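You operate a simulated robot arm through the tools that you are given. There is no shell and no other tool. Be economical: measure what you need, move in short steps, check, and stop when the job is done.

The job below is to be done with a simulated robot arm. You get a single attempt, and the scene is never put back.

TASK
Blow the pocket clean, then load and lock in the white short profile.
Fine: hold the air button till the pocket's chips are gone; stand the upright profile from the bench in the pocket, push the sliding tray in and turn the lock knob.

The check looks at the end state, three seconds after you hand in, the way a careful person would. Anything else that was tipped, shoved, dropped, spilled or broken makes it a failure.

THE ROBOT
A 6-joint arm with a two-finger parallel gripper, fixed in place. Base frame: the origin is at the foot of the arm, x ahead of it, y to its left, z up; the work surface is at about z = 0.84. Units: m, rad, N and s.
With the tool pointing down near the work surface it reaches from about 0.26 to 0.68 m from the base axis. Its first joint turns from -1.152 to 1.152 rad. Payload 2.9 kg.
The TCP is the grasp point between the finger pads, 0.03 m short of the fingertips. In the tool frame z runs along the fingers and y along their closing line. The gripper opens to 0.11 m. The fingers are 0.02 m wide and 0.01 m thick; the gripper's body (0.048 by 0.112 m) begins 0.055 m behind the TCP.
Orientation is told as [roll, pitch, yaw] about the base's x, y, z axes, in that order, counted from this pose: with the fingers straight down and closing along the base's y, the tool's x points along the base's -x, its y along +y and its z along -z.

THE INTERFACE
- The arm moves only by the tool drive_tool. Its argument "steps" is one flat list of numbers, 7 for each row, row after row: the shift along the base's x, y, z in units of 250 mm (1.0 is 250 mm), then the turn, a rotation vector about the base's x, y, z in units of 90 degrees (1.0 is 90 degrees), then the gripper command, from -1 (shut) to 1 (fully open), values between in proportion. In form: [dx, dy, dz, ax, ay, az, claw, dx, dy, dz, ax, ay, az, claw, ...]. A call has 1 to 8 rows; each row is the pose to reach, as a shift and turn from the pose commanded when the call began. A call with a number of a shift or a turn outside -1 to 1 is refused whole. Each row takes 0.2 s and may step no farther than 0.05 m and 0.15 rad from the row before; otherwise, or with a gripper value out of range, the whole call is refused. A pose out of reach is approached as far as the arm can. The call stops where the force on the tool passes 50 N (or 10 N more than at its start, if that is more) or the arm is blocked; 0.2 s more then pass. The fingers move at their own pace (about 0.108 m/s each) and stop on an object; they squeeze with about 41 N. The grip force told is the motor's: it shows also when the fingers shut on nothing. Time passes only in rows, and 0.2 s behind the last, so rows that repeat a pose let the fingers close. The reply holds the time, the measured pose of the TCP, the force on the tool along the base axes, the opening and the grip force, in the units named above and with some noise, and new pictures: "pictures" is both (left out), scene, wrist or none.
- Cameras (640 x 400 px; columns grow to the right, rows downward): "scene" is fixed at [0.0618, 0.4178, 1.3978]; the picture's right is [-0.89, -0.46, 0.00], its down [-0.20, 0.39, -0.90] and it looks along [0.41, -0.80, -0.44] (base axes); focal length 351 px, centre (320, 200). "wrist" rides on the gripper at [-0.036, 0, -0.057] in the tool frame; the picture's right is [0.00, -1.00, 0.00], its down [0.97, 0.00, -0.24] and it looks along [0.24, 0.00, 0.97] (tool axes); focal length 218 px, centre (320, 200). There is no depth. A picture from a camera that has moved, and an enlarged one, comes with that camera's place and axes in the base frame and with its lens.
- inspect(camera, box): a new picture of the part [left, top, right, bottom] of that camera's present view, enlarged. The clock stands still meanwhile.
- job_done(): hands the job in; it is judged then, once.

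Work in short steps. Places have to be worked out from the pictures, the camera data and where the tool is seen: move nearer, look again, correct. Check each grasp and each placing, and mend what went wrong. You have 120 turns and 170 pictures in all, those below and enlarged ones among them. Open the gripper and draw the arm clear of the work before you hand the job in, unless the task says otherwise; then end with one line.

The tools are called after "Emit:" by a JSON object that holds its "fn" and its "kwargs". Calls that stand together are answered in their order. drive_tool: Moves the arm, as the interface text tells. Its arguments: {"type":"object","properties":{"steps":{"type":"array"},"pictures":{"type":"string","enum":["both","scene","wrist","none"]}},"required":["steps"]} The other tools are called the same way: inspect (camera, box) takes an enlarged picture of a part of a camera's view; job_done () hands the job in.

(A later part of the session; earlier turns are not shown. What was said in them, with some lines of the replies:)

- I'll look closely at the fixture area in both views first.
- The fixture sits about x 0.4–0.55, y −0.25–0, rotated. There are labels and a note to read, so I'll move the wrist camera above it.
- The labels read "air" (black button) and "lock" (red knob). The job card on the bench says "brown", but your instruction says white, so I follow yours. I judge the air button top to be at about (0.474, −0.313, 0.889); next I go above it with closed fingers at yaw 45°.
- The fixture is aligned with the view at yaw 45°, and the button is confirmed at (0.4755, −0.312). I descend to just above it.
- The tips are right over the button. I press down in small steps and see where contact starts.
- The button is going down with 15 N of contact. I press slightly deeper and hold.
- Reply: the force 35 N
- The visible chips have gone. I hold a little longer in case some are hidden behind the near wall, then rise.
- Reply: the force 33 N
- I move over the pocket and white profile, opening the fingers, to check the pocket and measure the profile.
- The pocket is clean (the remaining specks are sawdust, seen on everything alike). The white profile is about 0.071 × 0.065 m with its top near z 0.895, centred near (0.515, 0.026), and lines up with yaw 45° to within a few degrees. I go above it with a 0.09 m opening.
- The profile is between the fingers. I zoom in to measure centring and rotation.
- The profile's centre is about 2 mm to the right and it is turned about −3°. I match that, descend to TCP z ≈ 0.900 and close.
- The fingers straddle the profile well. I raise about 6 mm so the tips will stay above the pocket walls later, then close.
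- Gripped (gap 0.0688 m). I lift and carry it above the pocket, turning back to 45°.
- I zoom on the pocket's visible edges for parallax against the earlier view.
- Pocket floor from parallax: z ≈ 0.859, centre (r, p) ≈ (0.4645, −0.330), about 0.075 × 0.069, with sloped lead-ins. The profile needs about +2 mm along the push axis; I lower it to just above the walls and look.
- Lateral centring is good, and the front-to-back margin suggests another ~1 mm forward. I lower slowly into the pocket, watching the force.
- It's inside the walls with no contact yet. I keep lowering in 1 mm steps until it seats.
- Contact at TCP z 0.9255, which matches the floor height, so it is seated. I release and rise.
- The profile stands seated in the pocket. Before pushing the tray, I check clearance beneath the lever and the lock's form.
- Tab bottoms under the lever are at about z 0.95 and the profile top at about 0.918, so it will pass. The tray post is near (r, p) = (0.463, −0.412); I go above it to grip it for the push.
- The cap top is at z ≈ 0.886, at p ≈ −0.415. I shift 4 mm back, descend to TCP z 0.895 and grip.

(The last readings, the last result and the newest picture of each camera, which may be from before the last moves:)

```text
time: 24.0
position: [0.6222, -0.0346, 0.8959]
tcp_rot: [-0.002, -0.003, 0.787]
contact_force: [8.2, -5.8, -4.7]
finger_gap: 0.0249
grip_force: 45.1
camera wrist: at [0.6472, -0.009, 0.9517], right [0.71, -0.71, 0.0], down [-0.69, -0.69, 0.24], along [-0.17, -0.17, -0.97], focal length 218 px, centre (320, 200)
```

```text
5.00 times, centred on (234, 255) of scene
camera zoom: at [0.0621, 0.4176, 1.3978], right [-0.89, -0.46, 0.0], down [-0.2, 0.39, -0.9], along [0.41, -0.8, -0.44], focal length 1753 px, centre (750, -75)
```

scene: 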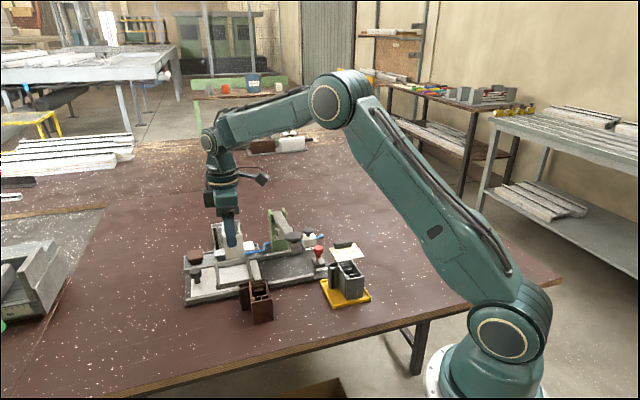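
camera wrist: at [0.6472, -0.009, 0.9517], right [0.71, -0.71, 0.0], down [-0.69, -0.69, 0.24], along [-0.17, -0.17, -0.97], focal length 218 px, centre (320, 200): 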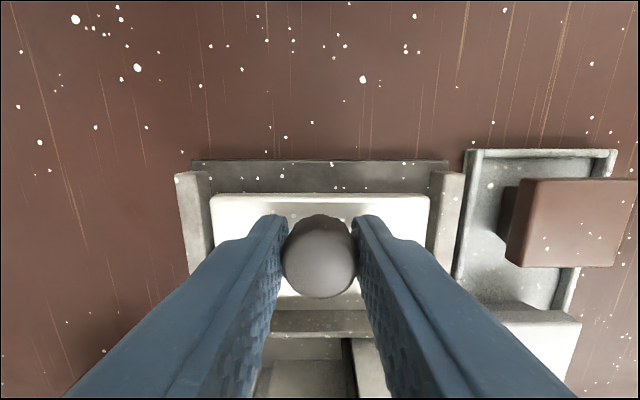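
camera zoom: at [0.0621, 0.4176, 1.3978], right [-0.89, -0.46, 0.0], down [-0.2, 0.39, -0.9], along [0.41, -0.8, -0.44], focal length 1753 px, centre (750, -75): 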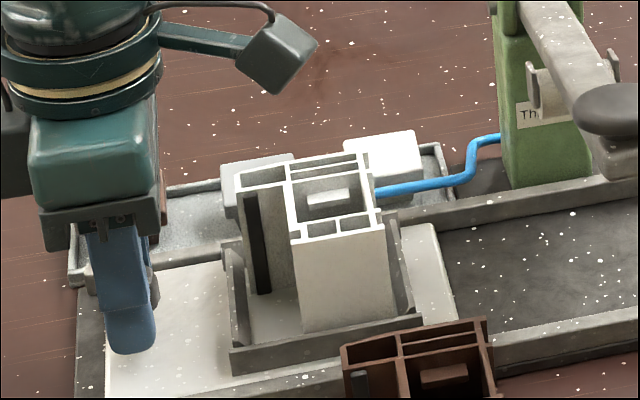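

The grip works, but a box on the wrist sticks out about 0.08 m towards the push direction at lever height, so in this yaw it could hit the lever. I let go, rise, turn the tool to yaw −45°, and will push from behind with closed fingers instead.

Emit:
{"fn": "drive_tool", "kwargs": {"steps": [0, 0, 0, 0, 0, 0, 0, 0, 0, 0, 0, 0, 0, 0, 0, 0, 0.12, 0, 0, 0, 0, 0, 0, 0.28, 0, 0, 0, 0, 0, 0, 0.44, 0, 0, -0.09, -0.5, 0.03, 0.03, 0.48, 0, 0, -0.18, -1, 0.06, 0.06, 0.48, 0, 0, -0.27, -1, 0.08, 0.085, 0.48, 0, 0, -0.36, -1], "pictures": "none"}}

Emit:
{"fn": "drive_tool", "kwargs": {"steps": [0, 0, 0, 0, 0, -0.09, -1, 0, 0, 0, 0, 0, -0.18, -1, 0, 0, 0, 0, 0, -0.27, -1, 0, 0, 0, 0, 0, -0.36, -1, 0, 0, 0, 0, 0, -0.45, -1, 0, 0, 0, 0, 0, -0.54, -1, 0, 0, 0, 0, 0, -0.64, -1]}}

Emit:
{"fn": "inspect", "kwargs": {"camera": "scene", "box": [150, 175, 310, 300]}}

```text
time: 25.8
position: [0.642, -0.0132, 1.0153]
tcp_rot: [-0.001, 0.0, 0.219]
contact_force: [-0.1, 0.6, -0.6]
finger_gap: 0.0002
grip_force: 38.1
```

```text
refused: row 7 steps farther than a row can; nothing moved
```

```text
3.20 times, centred on (230, 238) of scene
camera zoom: at [0.0618, 0.4178, 1.3978], right [-0.89, -0.46, 0.0], down [-0.2, 0.39, -0.9], along [0.41, -0.8, -0.44], focal length 1122 px, centre (608, 80)
```

zoom: 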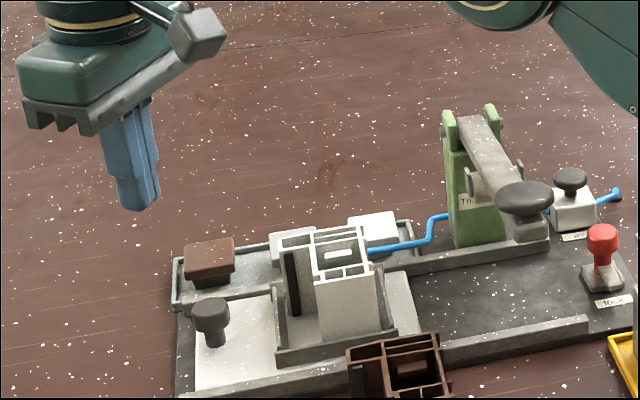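

The last call was refused for the final row's step size; I split the turn evenly.

Emit:
{"fn": "drive_tool", "kwargs": {"steps": [0, 0, 0, 0, 0, -0.08, -1, 0, 0, 0, 0, 0, -0.16, -1, 0, 0, 0, 0, 0, -0.24, -1, 0, 0, 0, 0, 0, -0.32, -1, 0, 0, 0, 0, 0, -0.4, -1, 0, 0, 0, 0, 0, -0.48, -1, 0, 0, 0, 0, 0, -0.56, -1, 0, 0, 0, 0, 0, -0.64, -1]}}

Emit:
{"fn": "inspect", "kwargs": {"camera": "scene", "box": [150, 175, 310, 300]}}

```text
time: 27.6
position: [0.6424, -0.013, 1.0156]
tcp_rot: [0.0, 0.0, -0.79]
contact_force: [0.3, -0.8, 0.1]
finger_gap: 0.0
grip_force: 38.1
camera wrist: at [0.6662, -0.0379, 1.0716], right [-0.71, -0.71, 0.0], down [-0.69, 0.69, 0.24], along [-0.17, 0.17, -0.97], focal length 218 px, centre (320, 200)
```

scene: 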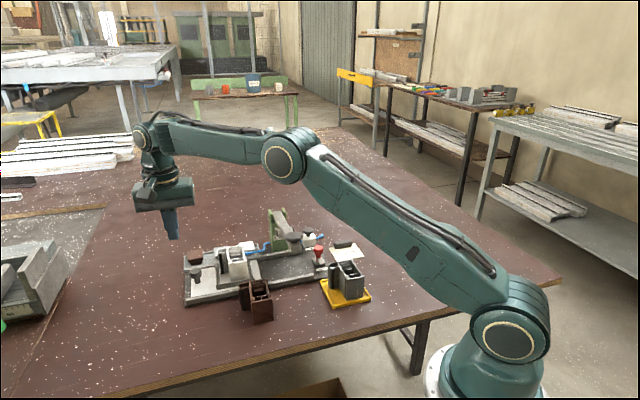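
wrist: 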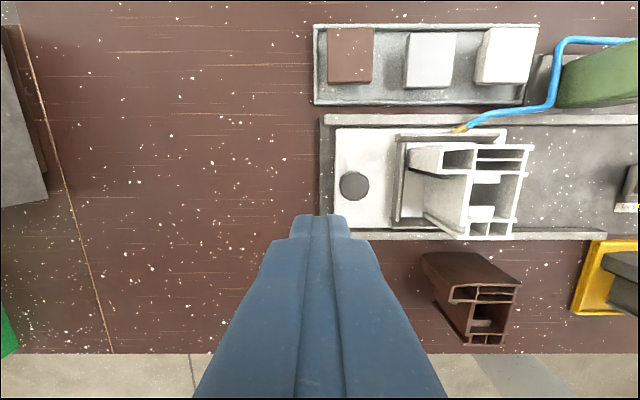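

```text
3.20 times, centred on (230, 238) of scene
camera zoom: at [0.0618, 0.4178, 1.3978], right [-0.89, -0.46, 0.0], down [-0.2, 0.39, -0.9], along [0.41, -0.8, -0.44], focal length 1122 px, centre (608, 80)
```

zoom: 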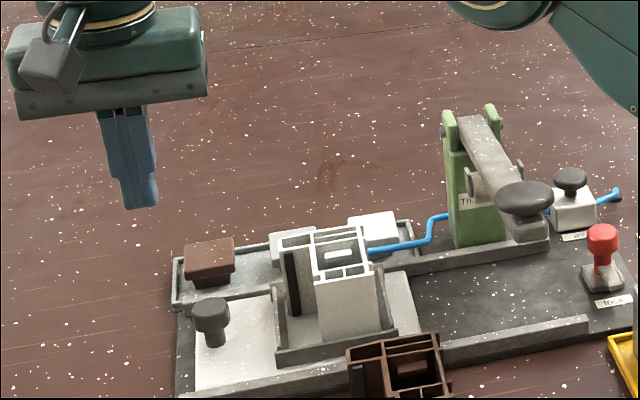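

The post is confirmed at (r, p) = (0.464, −0.415), and my fingers at p −0.445 clear it from behind. I descend to TCP z ≈ 0.894.

Emit:
{"fn": "drive_tool", "kwargs": {"steps": [0, 0, -0.16, 0, 0, 0, -1, 0.001, -0.001, -0.32, 0, 0, 0, -1, 0.001, -0.001, -0.44, 0, 0, 0, -1, 0.001, -0.001, -0.486, 0, 0, 0, -1], "pictures": "wrist"}}

Emit:
{"fn": "inspect", "kwargs": {"camera": "scene", "box": [150, 195, 310, 305]}}

```text
time: 28.6
position: [0.6417, -0.0111, 0.8928]
tcp_rot: [0.001, 0.0, -0.784]
contact_force: [-0.6, -0.3, 0.6]
finger_gap: 0.0
grip_force: 38.2
camera wrist: at [0.6666, -0.0373, 0.9499], right [-0.71, -0.71, 0.0], down [-0.69, 0.69, 0.24], along [-0.17, 0.17, -0.97], focal length 218 px, centre (320, 200)
```

wrist: 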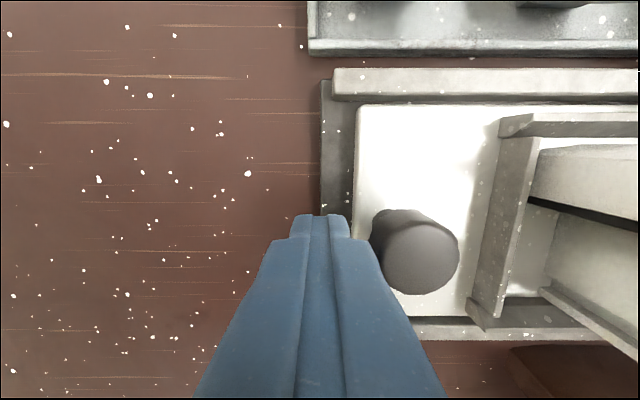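

```text
3.64 times, centred on (230, 250) of scene
camera zoom: at [0.0618, 0.4178, 1.3978], right [-0.89, -0.46, 0.0], down [-0.2, 0.39, -0.9], along [0.41, -0.8, -0.44], focal length 1275 px, centre (647, 18)
```

zoom: 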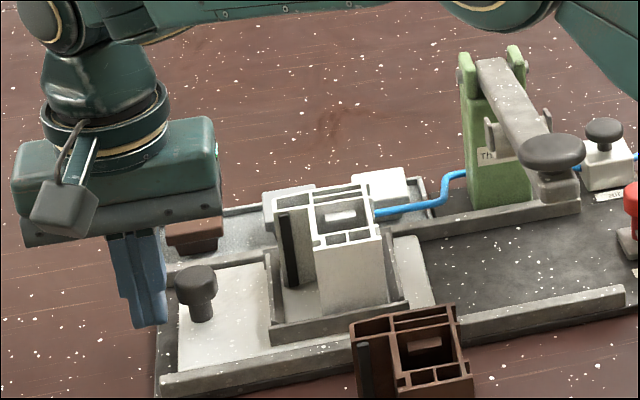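

In position behind the post. I push forward gently, 10 mm per row, 40 mm first.

Emit:
{"fn": "drive_tool", "kwargs": {"steps": [-0.0283, -0.0283, 0, 0, 0, 0, -1, -0.0566, -0.0566, 0, 0, 0, 0, -1, -0.0849, -0.0849, 0, 0, 0, 0, -1, -0.1132, -0.1132, 0, 0, 0, 0, -1], "pictures": "wrist"}}

Emit:
{"fn": "inspect", "kwargs": {"camera": "scene", "box": [150, 195, 350, 320]}}

```text
time: 29.6
position: [0.6133, -0.0421, 0.8949]
tcp_rot: [0.001, -0.001, -0.783]
contact_force: [0.2, 0.0, -0.4]
finger_gap: 0.0002
grip_force: 38.0
camera wrist: at [0.6376, -0.0664, 0.9507], right [-0.71, -0.71, 0.0], down [-0.69, 0.69, 0.24], along [-0.17, 0.17, -0.97], focal length 218 px, centre (320, 200)
```

wrist: 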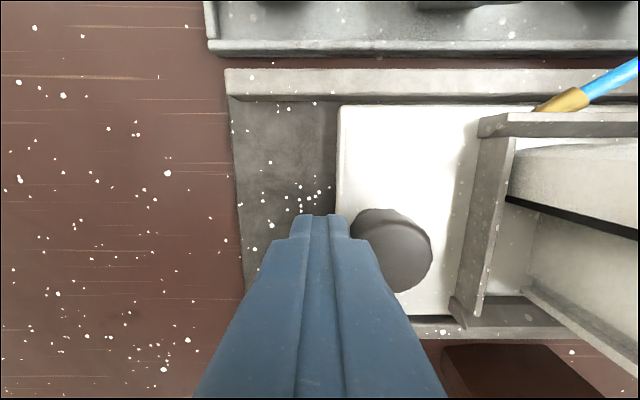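

```text
3.20 times, centred on (250, 258) of scene
camera zoom: at [0.0618, 0.4178, 1.3978], right [-0.89, -0.46, 0.0], down [-0.2, 0.39, -0.9], along [0.41, -0.8, -0.44], focal length 1122 px, centre (544, 16)
```

zoom: 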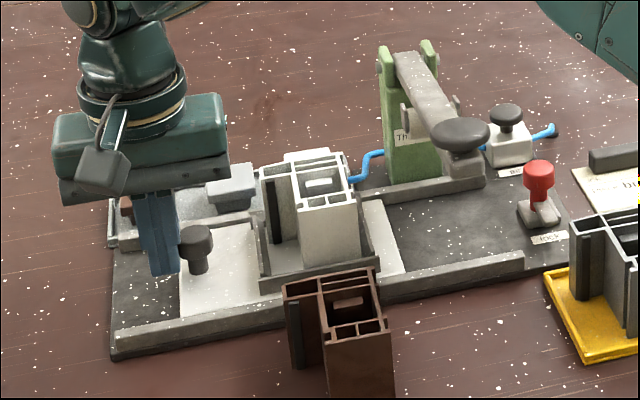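

The tray slides freely with the profile upright. I continue, 50 mm more.

Emit:
{"fn": "drive_tool", "kwargs": {"steps": [-0.0283, -0.0283, 0, 0, 0, 0, -1, -0.0566, -0.0566, 0, 0, 0, 0, -1, -0.0849, -0.0849, 0, 0, 0, 0, -1, -0.1132, -0.1132, 0, 0, 0, 0, -1, -0.1415, -0.1415, 0, 0, 0, 0, -1], "pictures": "wrist"}}

Emit:
{"fn": "inspect", "kwargs": {"camera": "scene", "box": [170, 185, 370, 310]}}

```text
time: 30.8
position: [0.5782, -0.0766, 0.8929]
tcp_rot: [-0.001, 0.0, -0.782]
contact_force: [-0.2, 0.1, -0.6]
finger_gap: 0.0
grip_force: 38.1
camera wrist: at [0.603, -0.1016, 0.95], right [-0.71, -0.71, 0.0], down [-0.69, 0.69, 0.24], along [-0.17, 0.17, -0.97], focal length 218 px, centre (320, 200)
```

wrist: 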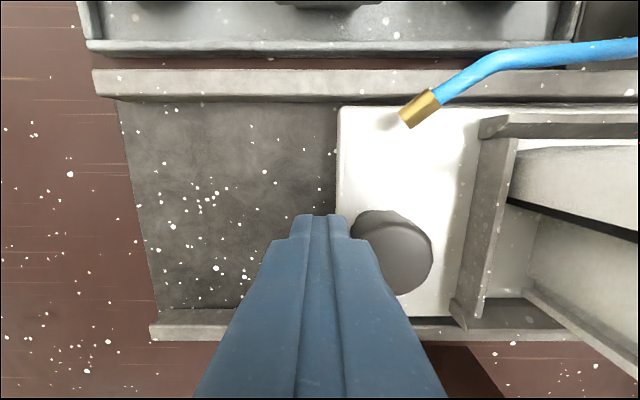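

```text
3.20 times, centred on (270, 248) of scene
camera zoom: at [0.0618, 0.4178, 1.3978], right [-0.89, -0.46, 0.0], down [-0.2, 0.39, -0.9], along [0.41, -0.8, -0.44], focal length 1122 px, centre (480, 48)
```

zoom: 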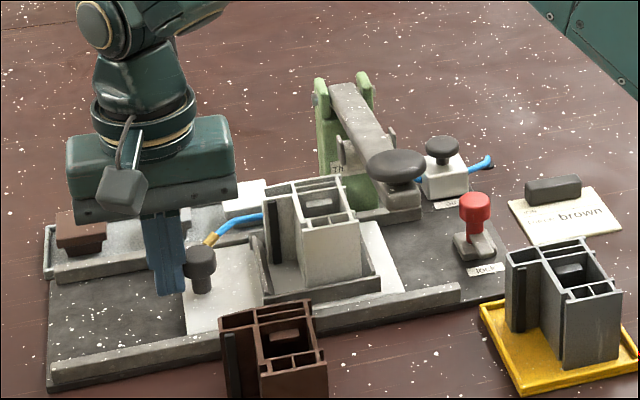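

Still free. Moving on 40 mm, watching the stop and the lever.

Emit:
{"fn": "drive_tool", "kwargs": {"steps": [-0.0283, -0.0283, 0, 0, 0, 0, -1, -0.0566, -0.0566, 0, 0, 0, 0, -1, -0.0849, -0.0849, 0, 0, 0, 0, -1, -0.1132, -0.1132, 0, 0, 0, 0, -1], "pictures": "wrist"}}

Emit:
{"fn": "inspect", "kwargs": {"camera": "scene", "box": [190, 175, 370, 290]}}

```text
time: 31.8
position: [0.5504, -0.1056, 0.8939]
tcp_rot: [0.0, 0.0, -0.784]
contact_force: [-0.3, 1.6, -0.1]
finger_gap: 0.0
grip_force: 37.8
camera wrist: at [0.5745, -0.1302, 0.9503], right [-0.71, -0.71, 0.0], down [-0.69, 0.69, 0.24], along [-0.17, 0.17, -0.97], focal length 218 px, centre (320, 200)
```

wrist: 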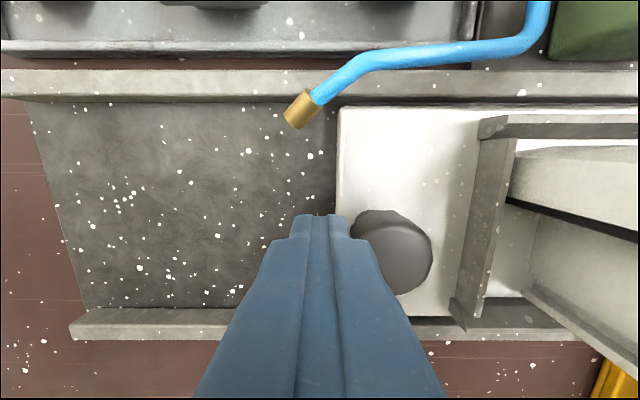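

```text
3.48 times, centred on (280, 232) of scene
camera zoom: at [0.0618, 0.4178, 1.3978], right [-0.89, -0.46, 0.0], down [-0.2, 0.39, -0.9], along [0.41, -0.8, -0.44], focal length 1219 px, centre (459, 87)
```

zoom: 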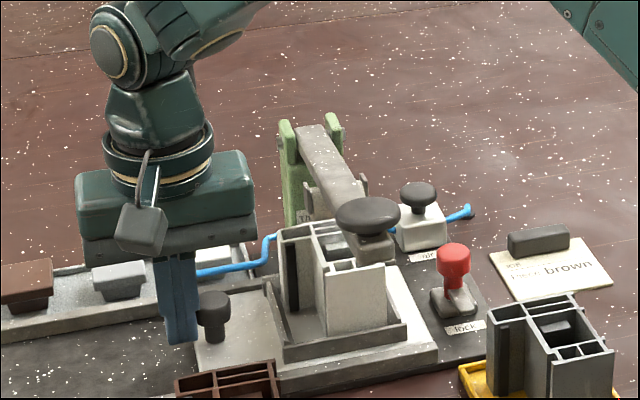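

The profile is now under the lever and the tray front is nearing the lock. I advance with smaller 4 mm rows.

Emit:
{"fn": "drive_tool", "kwargs": {"steps": [-0.0113, -0.0113, 0, 0, 0, 0, -1, -0.0226, -0.0226, 0, 0, 0, 0, -1, -0.034, -0.034, 0, 0, 0, 0, -1, -0.0453, -0.0453, 0, 0, 0, 0, -1], "pictures": "wrist"}}

Emit:
{"fn": "inspect", "kwargs": {"camera": "scene", "box": [190, 175, 370, 290]}}

```text
time: 32.9
position: [0.5435, -0.1103, 0.8947]
tcp_rot: [0.014, -0.008, -0.768]
contact_force: [8.8, 4.5, -4.7]
finger_gap: 0.0
grip_force: 37.8
stopped in row 4: the force on the tool passed its limit (the readings are from after the stop); the commanded pose is now the measured one
camera wrist: at [0.5683, -0.1347, 0.9512], right [-0.69, -0.72, -0.01], down [-0.7, 0.67, 0.23], along [-0.16, 0.17, -0.97], focal length 218 px, centre (320, 200)
```

wrist: 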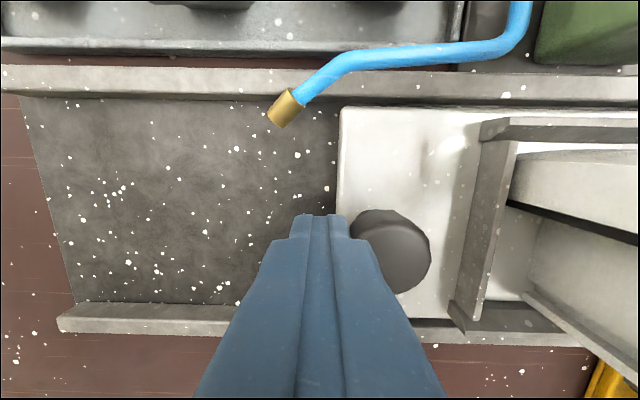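

```text
3.48 times, centred on (280, 232) of scene
camera zoom: at [0.0621, 0.4179, 1.3978], right [-0.89, -0.46, 0.0], down [-0.2, 0.39, -0.9], along [0.41, -0.8, -0.44], focal length 1219 px, centre (459, 87)
```

zoom: 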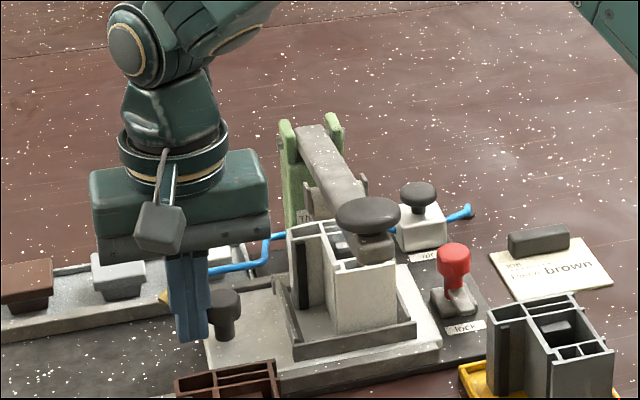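

The force passed its limit after about 0.13 m of travel, apparently the tray's end stop. I back off, rise and look.

Emit:
{"fn": "drive_tool", "kwargs": {"steps": [0.03, 0.03, 0, 0, 0, 0, -1, 0.08, 0.08, 0, -0.009, 0.005, -0.011, -1, 0.15, 0.15, 0.1, -0.009, 0.005, -0.011, -1, 0.15, 0.15, 0.28, -0.009, 0.005, -0.011, -1, 0.15, 0.15, 0.46, -0.009, 0.005, -0.011, -1, 0.15, 0.15, 0.64, -0.009, 0.005, -0.011, -1]}}

Emit:
{"fn": "inspect", "kwargs": {"camera": "scene", "box": [200, 190, 360, 290]}}

Emit:
{"fn": "inspect", "kwargs": {"camera": "wrist", "box": [320, 80, 640, 280]}}

```text
time: 34.3
position: [0.5803, -0.0729, 1.0551]
tcp_rot: [-0.004, -0.011, -0.787]
contact_force: [-0.2, 0.2, 0.9]
finger_gap: 0.0001
grip_force: 37.9
camera wrist: at [0.6052, -0.0973, 1.1117], right [-0.71, -0.71, 0.0], down [-0.69, 0.69, 0.23], along [-0.16, 0.16, -0.97], focal length 218 px, centre (320, 200)
```

scene: 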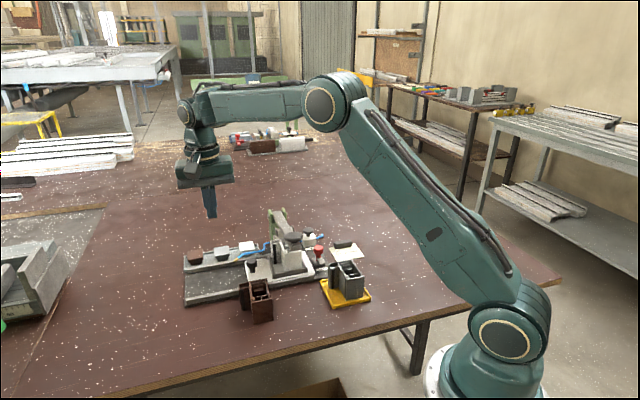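
wrist: 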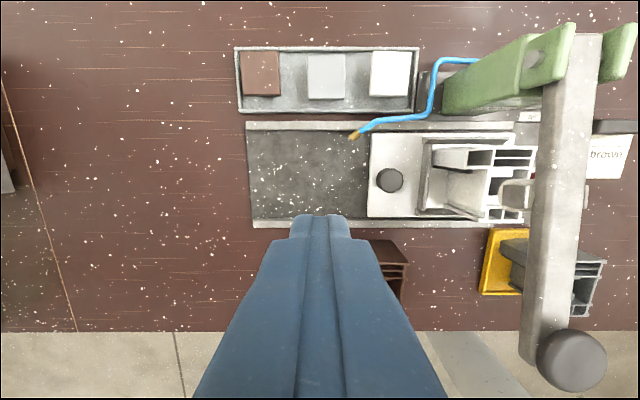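

```text
4.00 times, centred on (280, 240) of scene
camera zoom: at [0.0618, 0.4178, 1.3978], right [-0.89, -0.46, 0.0], down [-0.2, 0.39, -0.9], along [0.41, -0.8, -0.44], focal length 1402 px, centre (480, 40)
```

zoom: 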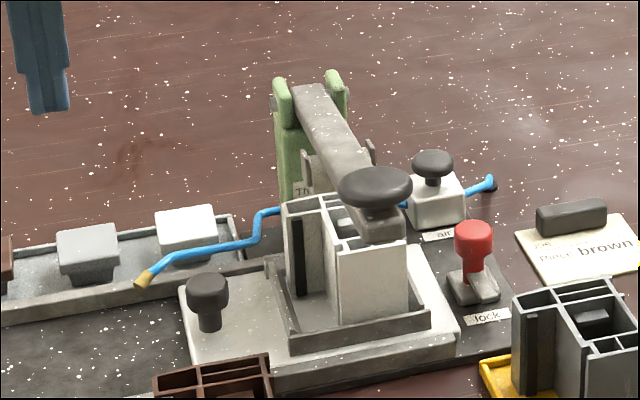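

```text
2.00 times, centred on (480, 180) of wrist
camera zoom: at [0.6052, -0.0973, 1.1117], right [-0.71, -0.71, 0.0], down [-0.69, 0.69, 0.23], along [-0.16, 0.16, -0.97], focal length 436 px, centre (0, 240)
```

zoom: 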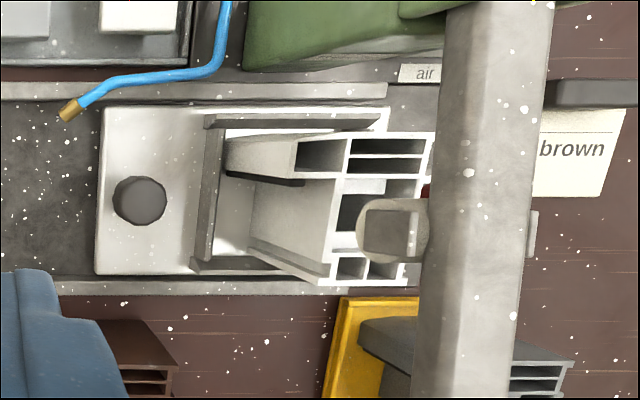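

The tray is fully in with the profile standing under the lever, and nothing else has moved. Next I raise, turn back to yaw +45° (putting the wrist box away from the lever) and go above the lock knob.

Emit:
{"fn": "drive_tool", "kwargs": {"steps": [0, 0, 0.1, 0.002, 0.007, 0.09, -1, 0, 0, 0.2, 0.002, 0.007, 0.18, -1, 0, 0, 0.22, 0.002, 0.007, 0.27, -1, -0.1, -0.1, 0.22, 0.002, 0.007, 0.36, -1, -0.2, -0.2, 0.22, 0.002, 0.007, 0.45, -1, -0.3, -0.3, 0.22, 0.002, 0.007, 0.54, -1, -0.4, -0.4, 0.22, 0.002, 0.007, 0.63, -1, -0.5, -0.5, 0.22, 0.002, 0.007, 0.72, -1], "pictures": "none"}}

Emit:
{"fn": "drive_tool", "kwargs": {"steps": [-0.1, -0.1, 0, 0, 0, 0.09, 0, -0.205, -0.203, 0, 0, 0, 0.18, 0, -0.205, -0.203, -0.02, 0, 0, 0.27, 0, -0.205, -0.203, -0.06, 0, 0, 0.28, 0]}}

Emit:
{"fn": "inspect", "kwargs": {"camera": "wrist", "box": [240, 120, 400, 220]}}

```text
time: 36.1
position: [0.4542, -0.1985, 1.1102]
tcp_rot: [-0.002, -0.001, 0.347]
contact_force: [-0.1, -0.3, 0.0]
finger_gap: 0.0002
grip_force: 37.9
```

```text
time: 37.1
position: [0.4044, -0.2485, 1.095]
tcp_rot: [-0.004, -0.001, 0.786]
contact_force: [-0.3, -0.2, -0.4]
finger_gap: 0.0551
grip_force: 0.1
camera wrist: at [0.4286, -0.2234, 1.1512], right [0.71, -0.71, 0.0], down [-0.69, -0.69, 0.24], along [-0.17, -0.17, -0.97], focal length 218 px, centre (320, 200)
```

scene: 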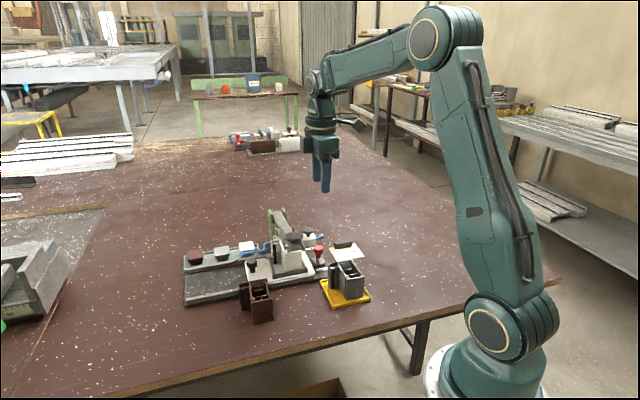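
wrist: 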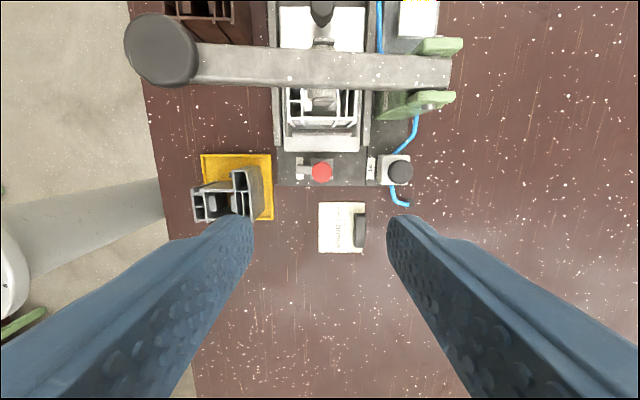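

```text
4.00 times, centred on (320, 170) of wrist
camera zoom: at [0.4286, -0.2234, 1.1512], right [0.71, -0.71, 0.0], down [-0.69, -0.69, 0.24], along [-0.17, -0.17, -0.97], focal length 873 px, centre (320, 320)
```

zoom: 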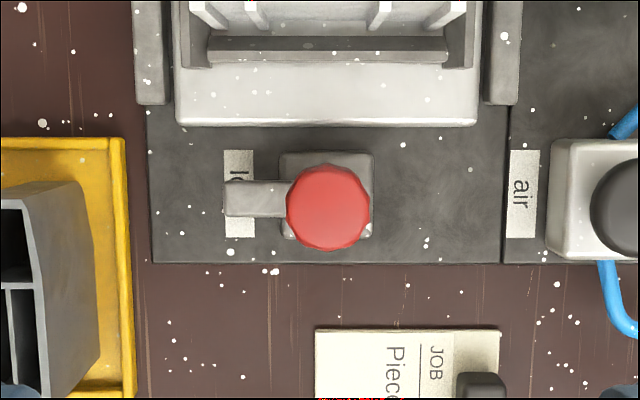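

Seen from above, the lock arm points left, parallel to the tray front; turned clockwise 90° it will point at the tray. The knob axis is at (r, p) ≈ (0.463, −0.116) with its top near z 0.89. I descend above it at yaw ≈ 67°, so I can turn in two safe 45° strokes.

Emit:
{"fn": "drive_tool", "kwargs": {"steps": [0.021, 0.012, -0.1, 0, 0, 0.08, 0, 0.021, 0.012, -0.25, 0, 0, 0.16, 0, 0.021, 0.012, -0.42, 0, 0, 0.25, 0, 0.021, 0.012, -0.58, 0, 0, 0.25, 0]}}

Emit:
{"fn": "inspect", "kwargs": {"camera": "scene", "box": [250, 190, 370, 270]}}

```text
time: 38.1
position: [0.4087, -0.2473, 0.9489]
tcp_rot: [-0.002, -0.001, 1.181]
contact_force: [0.6, 0.4, 1.0]
finger_gap: 0.0546
grip_force: 0.1
camera wrist: at [0.422, -0.2127, 1.0056], right [0.92, -0.38, 0.0], down [-0.37, -0.9, 0.24], along [-0.09, -0.22, -0.97], focal length 218 px, centre (320, 200)
```

scene: 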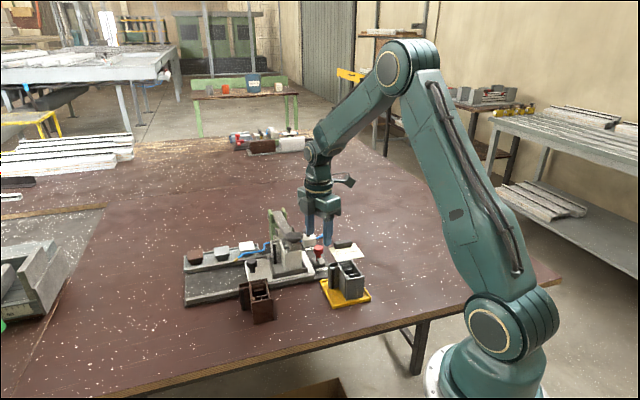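
wrist: 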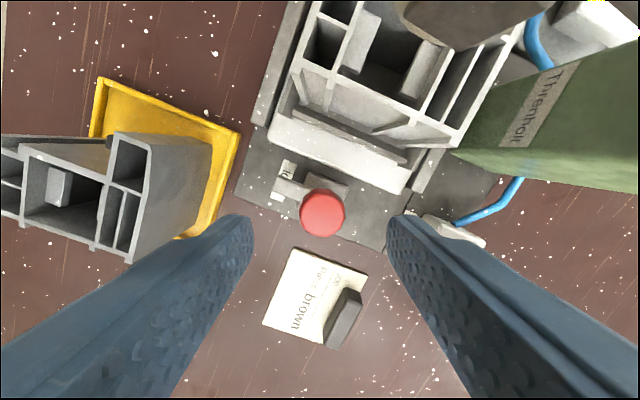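

```text
5.00 times, centred on (310, 230) of scene
camera zoom: at [0.0618, 0.4178, 1.3978], right [-0.89, -0.46, 0.0], down [-0.2, 0.39, -0.9], along [0.41, -0.8, -0.44], focal length 1753 px, centre (370, 50)
```

zoom: 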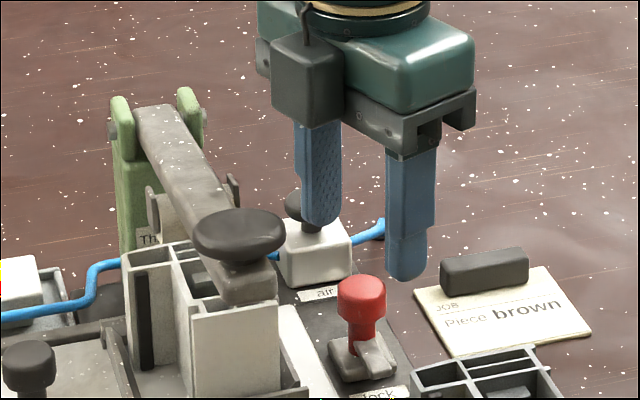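

A camera body on the gripper's lever side would be tight against the lever at knob height. So I tilt the tool 20° away from the lever, which keeps the pads flat to the knob's sides; first I raise slightly, tilt, and look.

Emit:
{"fn": "drive_tool", "kwargs": {"steps": [0, 0, 0.06, 0, 0, 0, 0, -0.003, -0.01, 0.12, 0.0685, -0.028, 0, 0, -0.007, -0.021, 0.12, 0.137, -0.056, 0, 0, -0.007, -0.021, 0.12, 0.2054, -0.0841, 0, 0, -0.007, -0.021, 0.06, 0.2054, -0.0841, 0, 0]}}

Emit:
{"fn": "inspect", "kwargs": {"camera": "scene", "box": [250, 180, 370, 270]}}

```text
time: 39.3
position: [0.4082, -0.2527, 0.9636]
tcp_rot: [0.0, -0.35, 1.18]
contact_force: [0.9, -0.8, 0.2]
finger_gap: 0.055
grip_force: 0.1
camera wrist: at [0.4122, -0.2378, 1.0297], right [0.92, -0.38, 0.0], down [-0.38, -0.92, -0.11], along [0.04, 0.1, -0.99], focal length 218 px, centre (320, 200)
```

scene: 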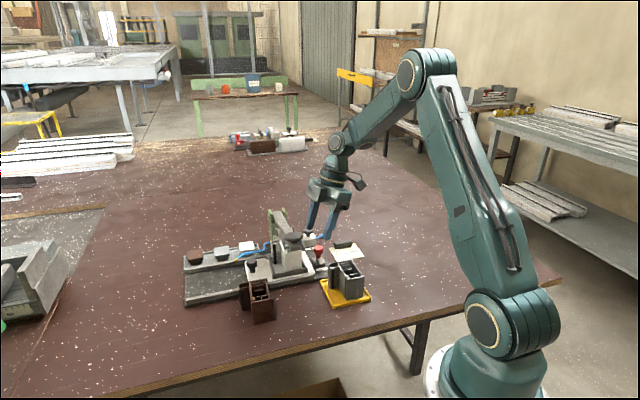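
wrist: 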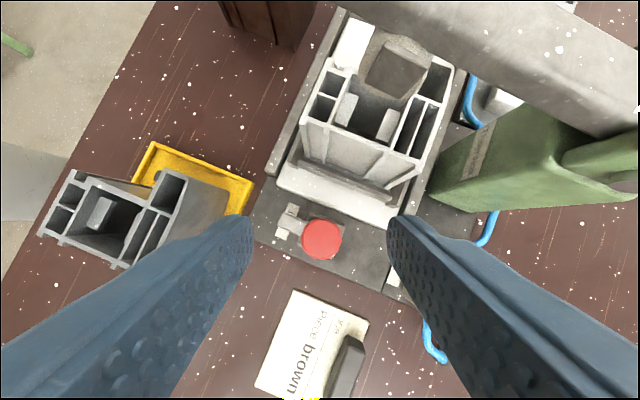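

```text
4.44 times, centred on (310, 225) of scene
camera zoom: at [0.0618, 0.4178, 1.3978], right [-0.89, -0.46, 0.0], down [-0.2, 0.39, -0.9], along [0.41, -0.8, -0.44], focal length 1558 px, centre (364, 89)
```

zoom: 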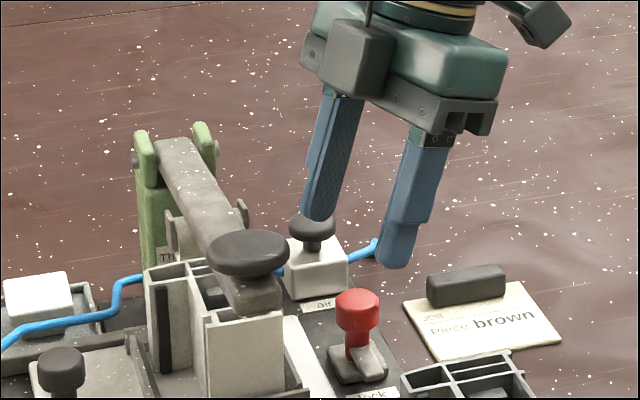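

The tilt gives ample clearance, and the knob axis re-measures at (0.409, −0.2465). I descend around the knob with a 0.045 m opening.

Emit:
{"fn": "drive_tool", "kwargs": {"steps": [-0.006, 0, -0.08, 0, 0, 0, -0.18, -0.006, 0, -0.16, 0, 0, 0, -0.18, -0.006, 0, -0.21, 0, 0, 0, -0.18, -0.006, 0, -0.228, 0, 0, 0, -0.18], "pictures": "wrist"}}

Emit:
{"fn": "inspect", "kwargs": {"camera": "scene", "box": [250, 190, 370, 280]}}

```text
time: 40.3
position: [0.4056, -0.2513, 0.9073]
tcp_rot: [-0.001, -0.349, 1.179]
contact_force: [-0.3, -0.9, 0.1]
finger_gap: 0.0452
grip_force: 0.1
camera wrist: at [0.4108, -0.2377, 0.9727], right [0.92, -0.38, 0.0], down [-0.38, -0.92, -0.11], along [0.04, 0.1, -0.99], focal length 218 px, centre (320, 200)
```

wrist: 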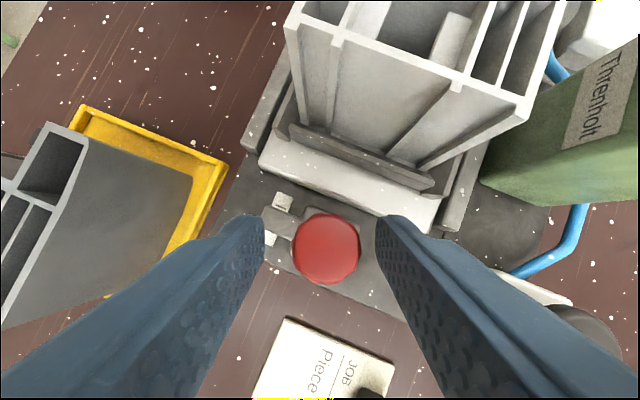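

```text
4.44 times, centred on (310, 235) of scene
camera zoom: at [0.0618, 0.4178, 1.3978], right [-0.89, -0.46, 0.0], down [-0.2, 0.39, -0.9], along [0.41, -0.8, -0.44], focal length 1558 px, centre (364, 44)
```

zoom: 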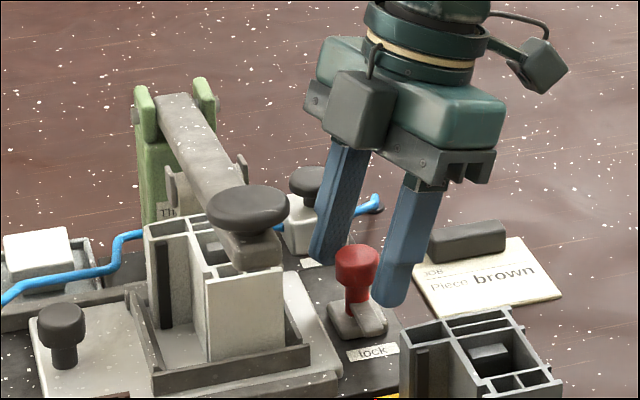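

The knob lies between the pads, within their width. I shift 2 mm to centre and close.

Emit:
{"fn": "drive_tool", "kwargs": {"steps": [0.007, -0.003, 0, 0, 0, 0, -0.18, 0.007, -0.003, -0.004, 0, 0, 0, -1, 0.007, -0.003, -0.004, 0, 0, 0, -1, 0.007, -0.003, -0.004, 0, 0, 0, -1], "pictures": "wrist"}}

Emit:
{"fn": "inspect", "kwargs": {"camera": "scene", "box": [270, 210, 370, 280]}}

```text
time: 41.3
position: [0.4074, -0.2528, 0.9073]
tcp_rot: [-0.005, -0.349, 1.179]
contact_force: [1.6, -0.5, 8.9]
finger_gap: 0.0253
grip_force: 45.5
camera wrist: at [0.4126, -0.2387, 0.9725], right [0.92, -0.38, 0.0], down [-0.38, -0.92, -0.11], along [0.04, 0.1, -0.99], focal length 218 px, centre (320, 200)
```

wrist: 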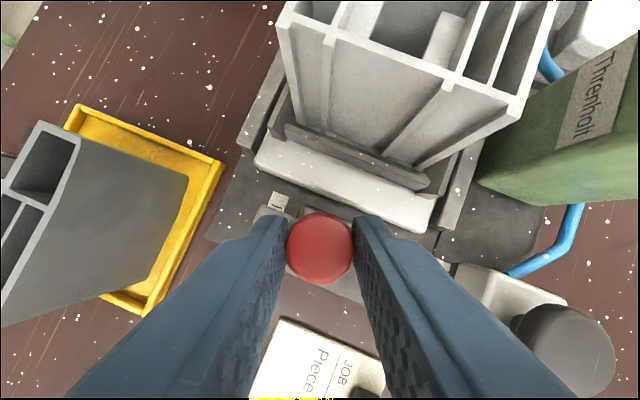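

```text
5.71 times, centred on (320, 245) of scene
camera zoom: at [0.0617, 0.4179, 1.3978], right [-0.89, -0.46, 0.0], down [-0.2, 0.39, -0.9], along [0.41, -0.8, -0.44], focal length 2003 px, centre (320, -57)
```

zoom: 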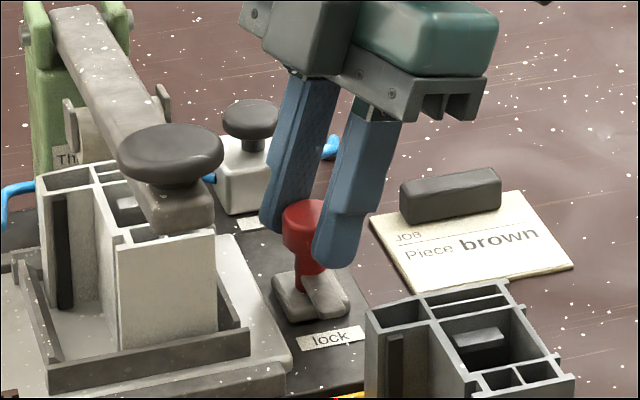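

Gripped (gap 0.0253 m). I turn clockwise 45° about the knob's axis.

Emit:
{"fn": "drive_tool", "kwargs": {"steps": [-0.003, 0.0016, 0.002, 0, 0, -0.0833, -1, -0.006, 0.0034, 0.002, 0, 0, -0.1667, -1, -0.0084, 0.0056, 0.002, 0, 0, -0.25, -1, -0.0106, 0.0082, 0.002, 0, 0, -0.3333, -1, -0.0125, 0.011, 0.002, 0, 0, -0.4167, -1, -0.014, 0.014, 0.002, 0, 0, -0.5, -1], "pictures": "wrist"}}

Emit:
{"fn": "inspect", "kwargs": {"camera": "scene", "box": [270, 210, 370, 280]}}

```text
time: 42.7
position: [0.4052, -0.2506, 0.9064]
tcp_rot: [-0.003, -0.351, 0.39]
contact_force: [9.3, -3.2, -1.3]
finger_gap: 0.0255
grip_force: 45.1
camera wrist: at [0.4173, -0.2434, 0.9726], right [0.38, -0.93, 0.0], down [-0.92, -0.38, -0.11], along [0.1, 0.04, -0.99], focal length 218 px, centre (320, 200)
```

wrist: 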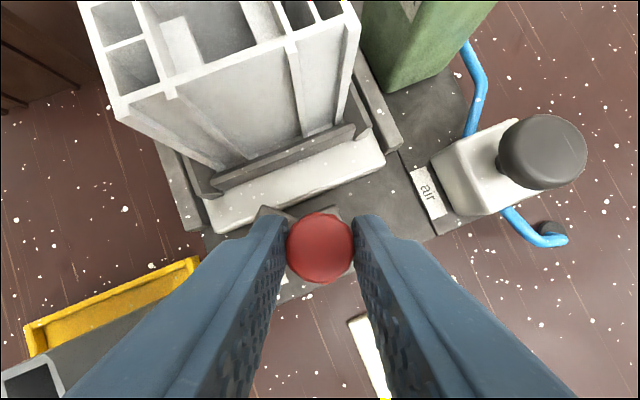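

```text
5.71 times, centred on (320, 245) of scene
camera zoom: at [0.062, 0.4177, 1.3978], right [-0.89, -0.46, 0.0], down [-0.2, 0.39, -0.9], along [0.41, -0.8, -0.44], focal length 2003 px, centre (320, -57)
```

zoom: 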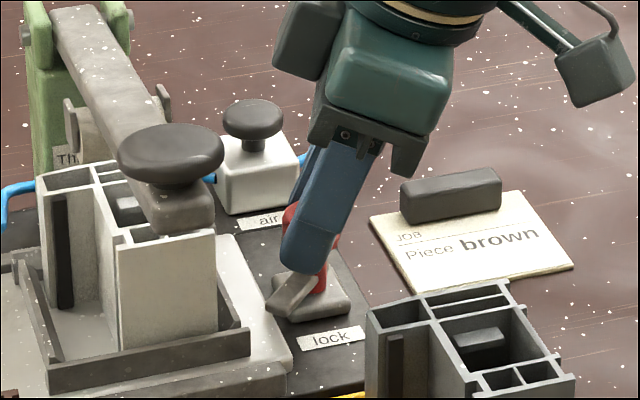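

The lock arm turned about 45° towards the tray. I open, swing back 45°, regrip and do the second stroke.

Emit:
{"fn": "drive_tool", "kwargs": {"steps": [0, 0, 0, 0, 0, 0, -0.18, 0, 0, 0.008, 0, 0, 0, -0.18, 0.0015, -0.003, 0.008, 0, 0, 0.0833, -0.18, 0.0034, -0.0058, 0.008, 0, 0, 0.1667, -0.18, 0.0056, -0.0084, 0.008, 0, 0, 0.25, -0.18, 0.008, -0.0106, 0.008, 0, 0, 0.3333, -0.18, 0.011, -0.0124, 0.008, 0, 0, 0.4167, -0.18, 0.014, -0.014, 0.008, 0, 0, 0.5, -0.18], "pictures": "wrist"}}

Emit:
{"fn": "inspect", "kwargs": {"camera": "wrist", "box": [220, 120, 440, 300]}}

```text
time: 44.5
position: [0.4077, -0.2529, 0.9087]
tcp_rot: [0.0, -0.349, 1.18]
contact_force: [-0.6, -0.1, -0.9]
finger_gap: 0.0449
grip_force: 0.3
camera wrist: at [0.4128, -0.2388, 0.9744], right [0.92, -0.38, 0.0], down [-0.38, -0.92, -0.11], along [0.04, 0.1, -0.99], focal length 218 px, centre (320, 200)
```

wrist: 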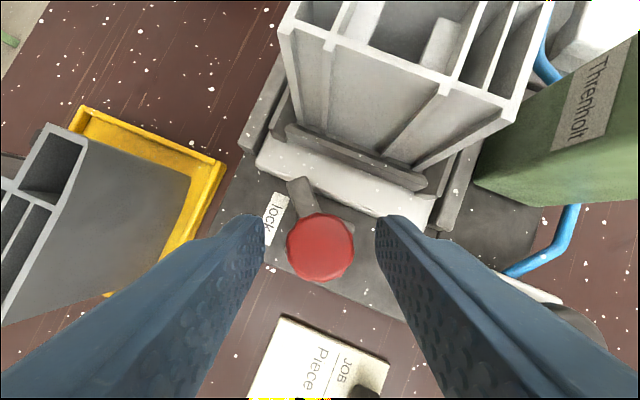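

```text
2.22 times, centred on (330, 210) of wrist
camera zoom: at [0.4128, -0.2388, 0.9744], right [0.92, -0.38, 0.0], down [-0.38, -0.92, -0.11], along [0.04, 0.1, -0.99], focal length 485 px, centre (298, 178)
```

zoom: 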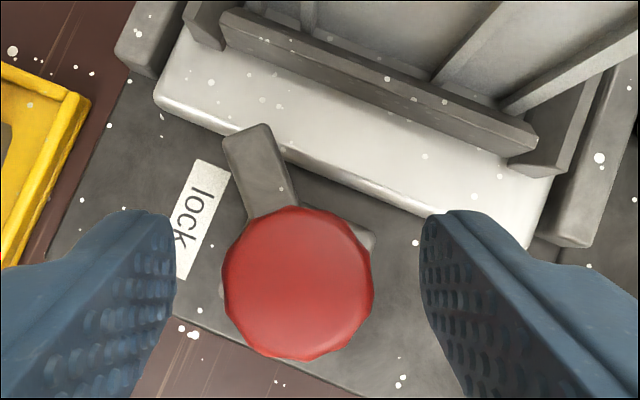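

The arm is now half turned and passes over the tray's front edge. I regrip and turn the second 45°.

Emit:
{"fn": "drive_tool", "kwargs": {"steps": [0, 0, -0.004, 0, 0, 0, -0.18, 0, 0, -0.006, 0, 0, 0, -1, 0, 0, -0.006, 0, 0, 0, -1, 0, 0, -0.006, 0, 0, 0, -1], "pictures": "none"}}

Emit:
{"fn": "drive_tool", "kwargs": {"steps": [-0.003, 0.0016, 0.002, 0, 0, -0.0833, -1, -0.006, 0.0034, 0.002, 0, 0, -0.1667, -1, -0.0084, 0.0056, 0.002, 0, 0, -0.25, -1, -0.0106, 0.0082, 0.002, 0, 0, -0.3333, -1, -0.0125, 0.011, 0.002, 0, 0, -0.4167, -1, -0.014, 0.014, 0.002, 0, 0, -0.5, -1], "pictures": "wrist"}}

Emit:
{"fn": "inspect", "kwargs": {"camera": "scene", "box": [270, 210, 370, 280]}}

```text
time: 45.5
position: [0.4082, -0.2531, 0.9101]
tcp_rot: [-0.003, -0.349, 1.178]
contact_force: [-2.0, 2.0, 6.2]
finger_gap: 0.0253
grip_force: 44.8
```

```text
time: 46.9
position: [0.4055, -0.2503, 0.9078]
tcp_rot: [-0.002, -0.349, 0.391]
contact_force: [8.9, -4.1, -7.9]
finger_gap: 0.0252
grip_force: 45.0
camera wrist: at [0.4174, -0.2434, 0.9735], right [0.38, -0.92, 0.0], down [-0.92, -0.38, -0.11], along [0.1, 0.04, -0.99], focal length 218 px, centre (320, 200)
```

wrist: 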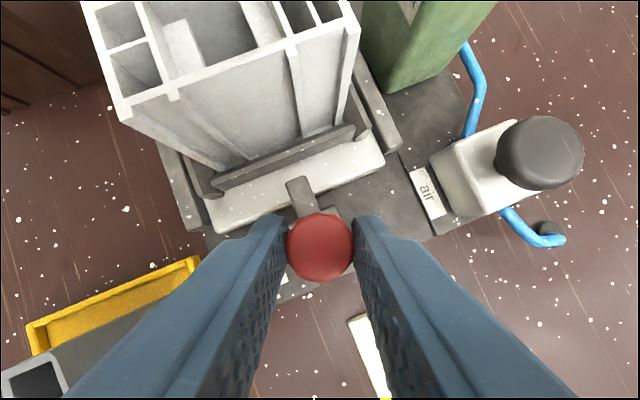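

```text
5.71 times, centred on (320, 245) of scene
camera zoom: at [0.0621, 0.4176, 1.3978], right [-0.89, -0.46, 0.0], down [-0.2, 0.39, -0.9], along [0.41, -0.8, -0.44], focal length 2003 px, centre (320, -57)
```

zoom: 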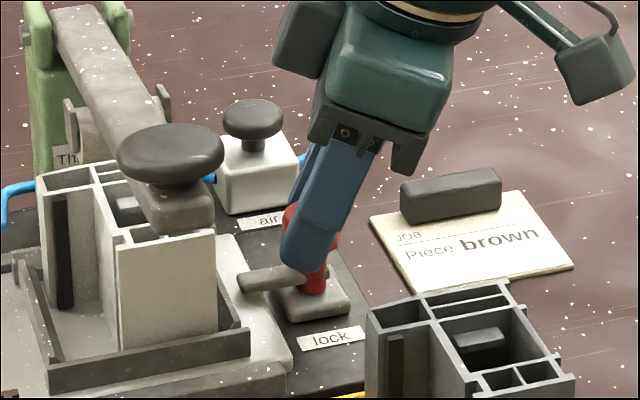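

The lock arm now points squarely over the tray front. I release, rise along the tilted tool direction away from the lever, and inspect.

Emit:
{"fn": "drive_tool", "kwargs": {"steps": [0, 0, 0, 0, 0, 0, -0.18, 0, 0, 0, 0, 0, 0, 0, 0, 0, 0.12, 0, 0, 0, 0, 0, 0, 0.3, 0, 0, 0, 0, -0.03, -0.03, 0.48, 0, 0, 0, 0, -0.03, -0.03, 0.64, 0, 0, 0, 0], "pictures": "wrist"}}

Emit:
{"fn": "inspect", "kwargs": {"camera": "wrist", "box": [240, 140, 400, 260]}}

Emit:
{"fn": "inspect", "kwargs": {"camera": "scene", "box": [230, 205, 370, 300]}}

```text
time: 48.3
position: [0.3975, -0.2566, 1.0689]
tcp_rot: [-0.002, -0.35, 0.39]
contact_force: [-0.5, 0.1, -0.1]
finger_gap: 0.0551
grip_force: 0.1
camera wrist: at [0.4101, -0.2507, 1.1344], right [0.38, -0.92, 0.0], down [-0.92, -0.38, -0.11], along [0.1, 0.04, -0.99], focal length 218 px, centre (320, 200)
```

wrist: 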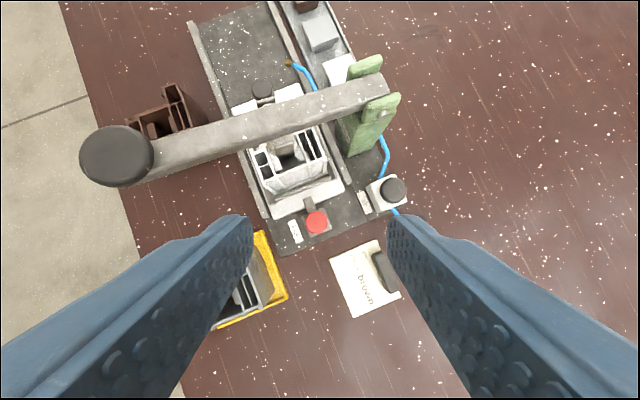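

```text
3.33 times, centred on (320, 200) of wrist
camera zoom: at [0.4101, -0.2507, 1.1344], right [0.38, -0.92, 0.0], down [-0.92, -0.38, -0.11], along [0.1, 0.04, -0.99], focal length 728 px, centre (320, 200)
```

zoom: 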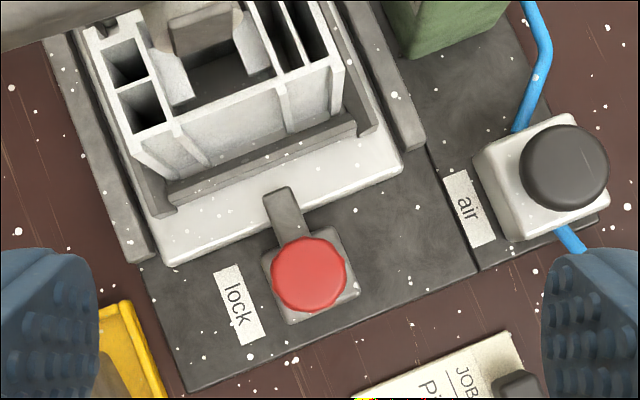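

```text
4.21 times, centred on (300, 252) of scene
camera zoom: at [0.0618, 0.4178, 1.3978], right [-0.89, -0.46, 0.0], down [-0.2, 0.39, -0.9], along [0.41, -0.8, -0.44], focal length 1476 px, centre (404, -21)
```

zoom: 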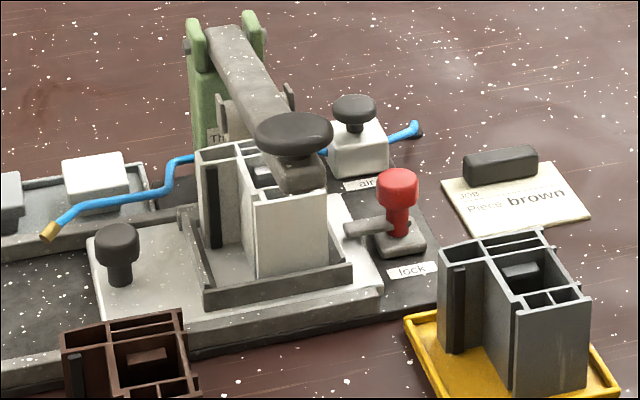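

The lock arm sits at exactly 90°, over the tray front; the tray is in and the white profile stands upright in the clean pocket. I draw the arm clear with the gripper open and check a last time.

Emit:
{"fn": "drive_tool", "kwargs": {"steps": [0, 0, 0.15, 0, 0, 0, 0.5, -0.04, 0.03, 0.3, 0, 0, 0, 1, -0.12, 0.08, 0.42, 0, 0, 0, 1, -0.2, 0.12, 0.5, 0, 0, 0, 1, -0.28, 0.15, 0.55, 0, 0, 0, 1]}}

Emit:
{"fn": "inspect", "kwargs": {"camera": "scene", "box": [170, 200, 370, 330]}}

```text
time: 49.5
position: [0.327, -0.219, 1.2055]
tcp_rot: [-0.001, -0.349, 0.392]
contact_force: [-1.1, -0.3, -0.2]
finger_gap: 0.1099
grip_force: 0.0
camera wrist: at [0.3395, -0.2123, 1.2713], right [0.38, -0.92, 0.0], down [-0.92, -0.38, -0.11], along [0.1, 0.04, -0.99], focal length 218 px, centre (320, 200)
```

scene: 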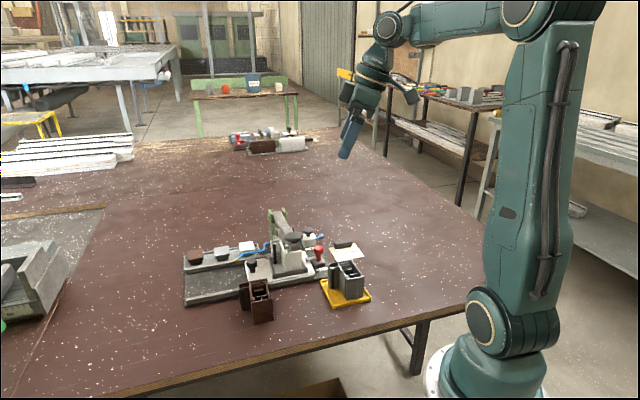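
wrist: 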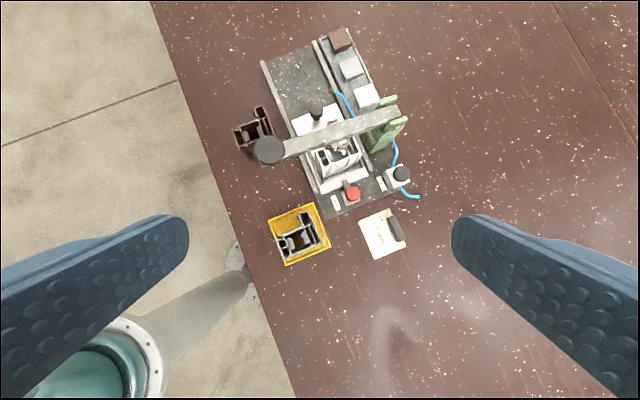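

```text
3.08 times, centred on (270, 265) of scene
camera zoom: at [0.0618, 0.4178, 1.3978], right [-0.89, -0.46, 0.0], down [-0.2, 0.39, -0.9], along [0.41, -0.8, -0.44], focal length 1079 px, centre (474, 0)
```

zoom: 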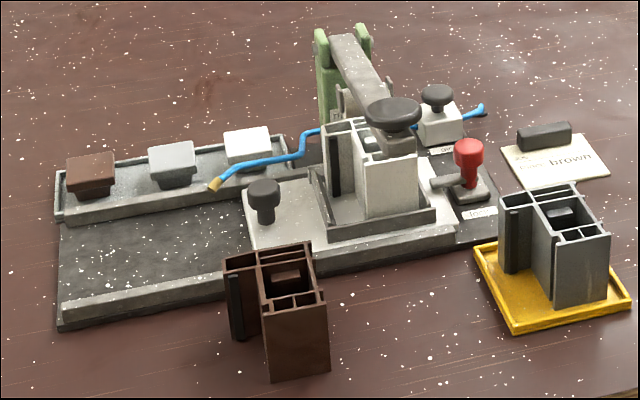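

Everything is in place, the other parts are undisturbed and the arm is clear, so I hand in.

Emit:
{"fn": "job_done", "kwargs": {}}

```text
The job is handed in.
```

The pocket is blown clean and the white profile stands in it, with the tray pushed in to its stop and the lock knob turned 90°. The job card on the bench says "brown", but I loaded white as you asked.
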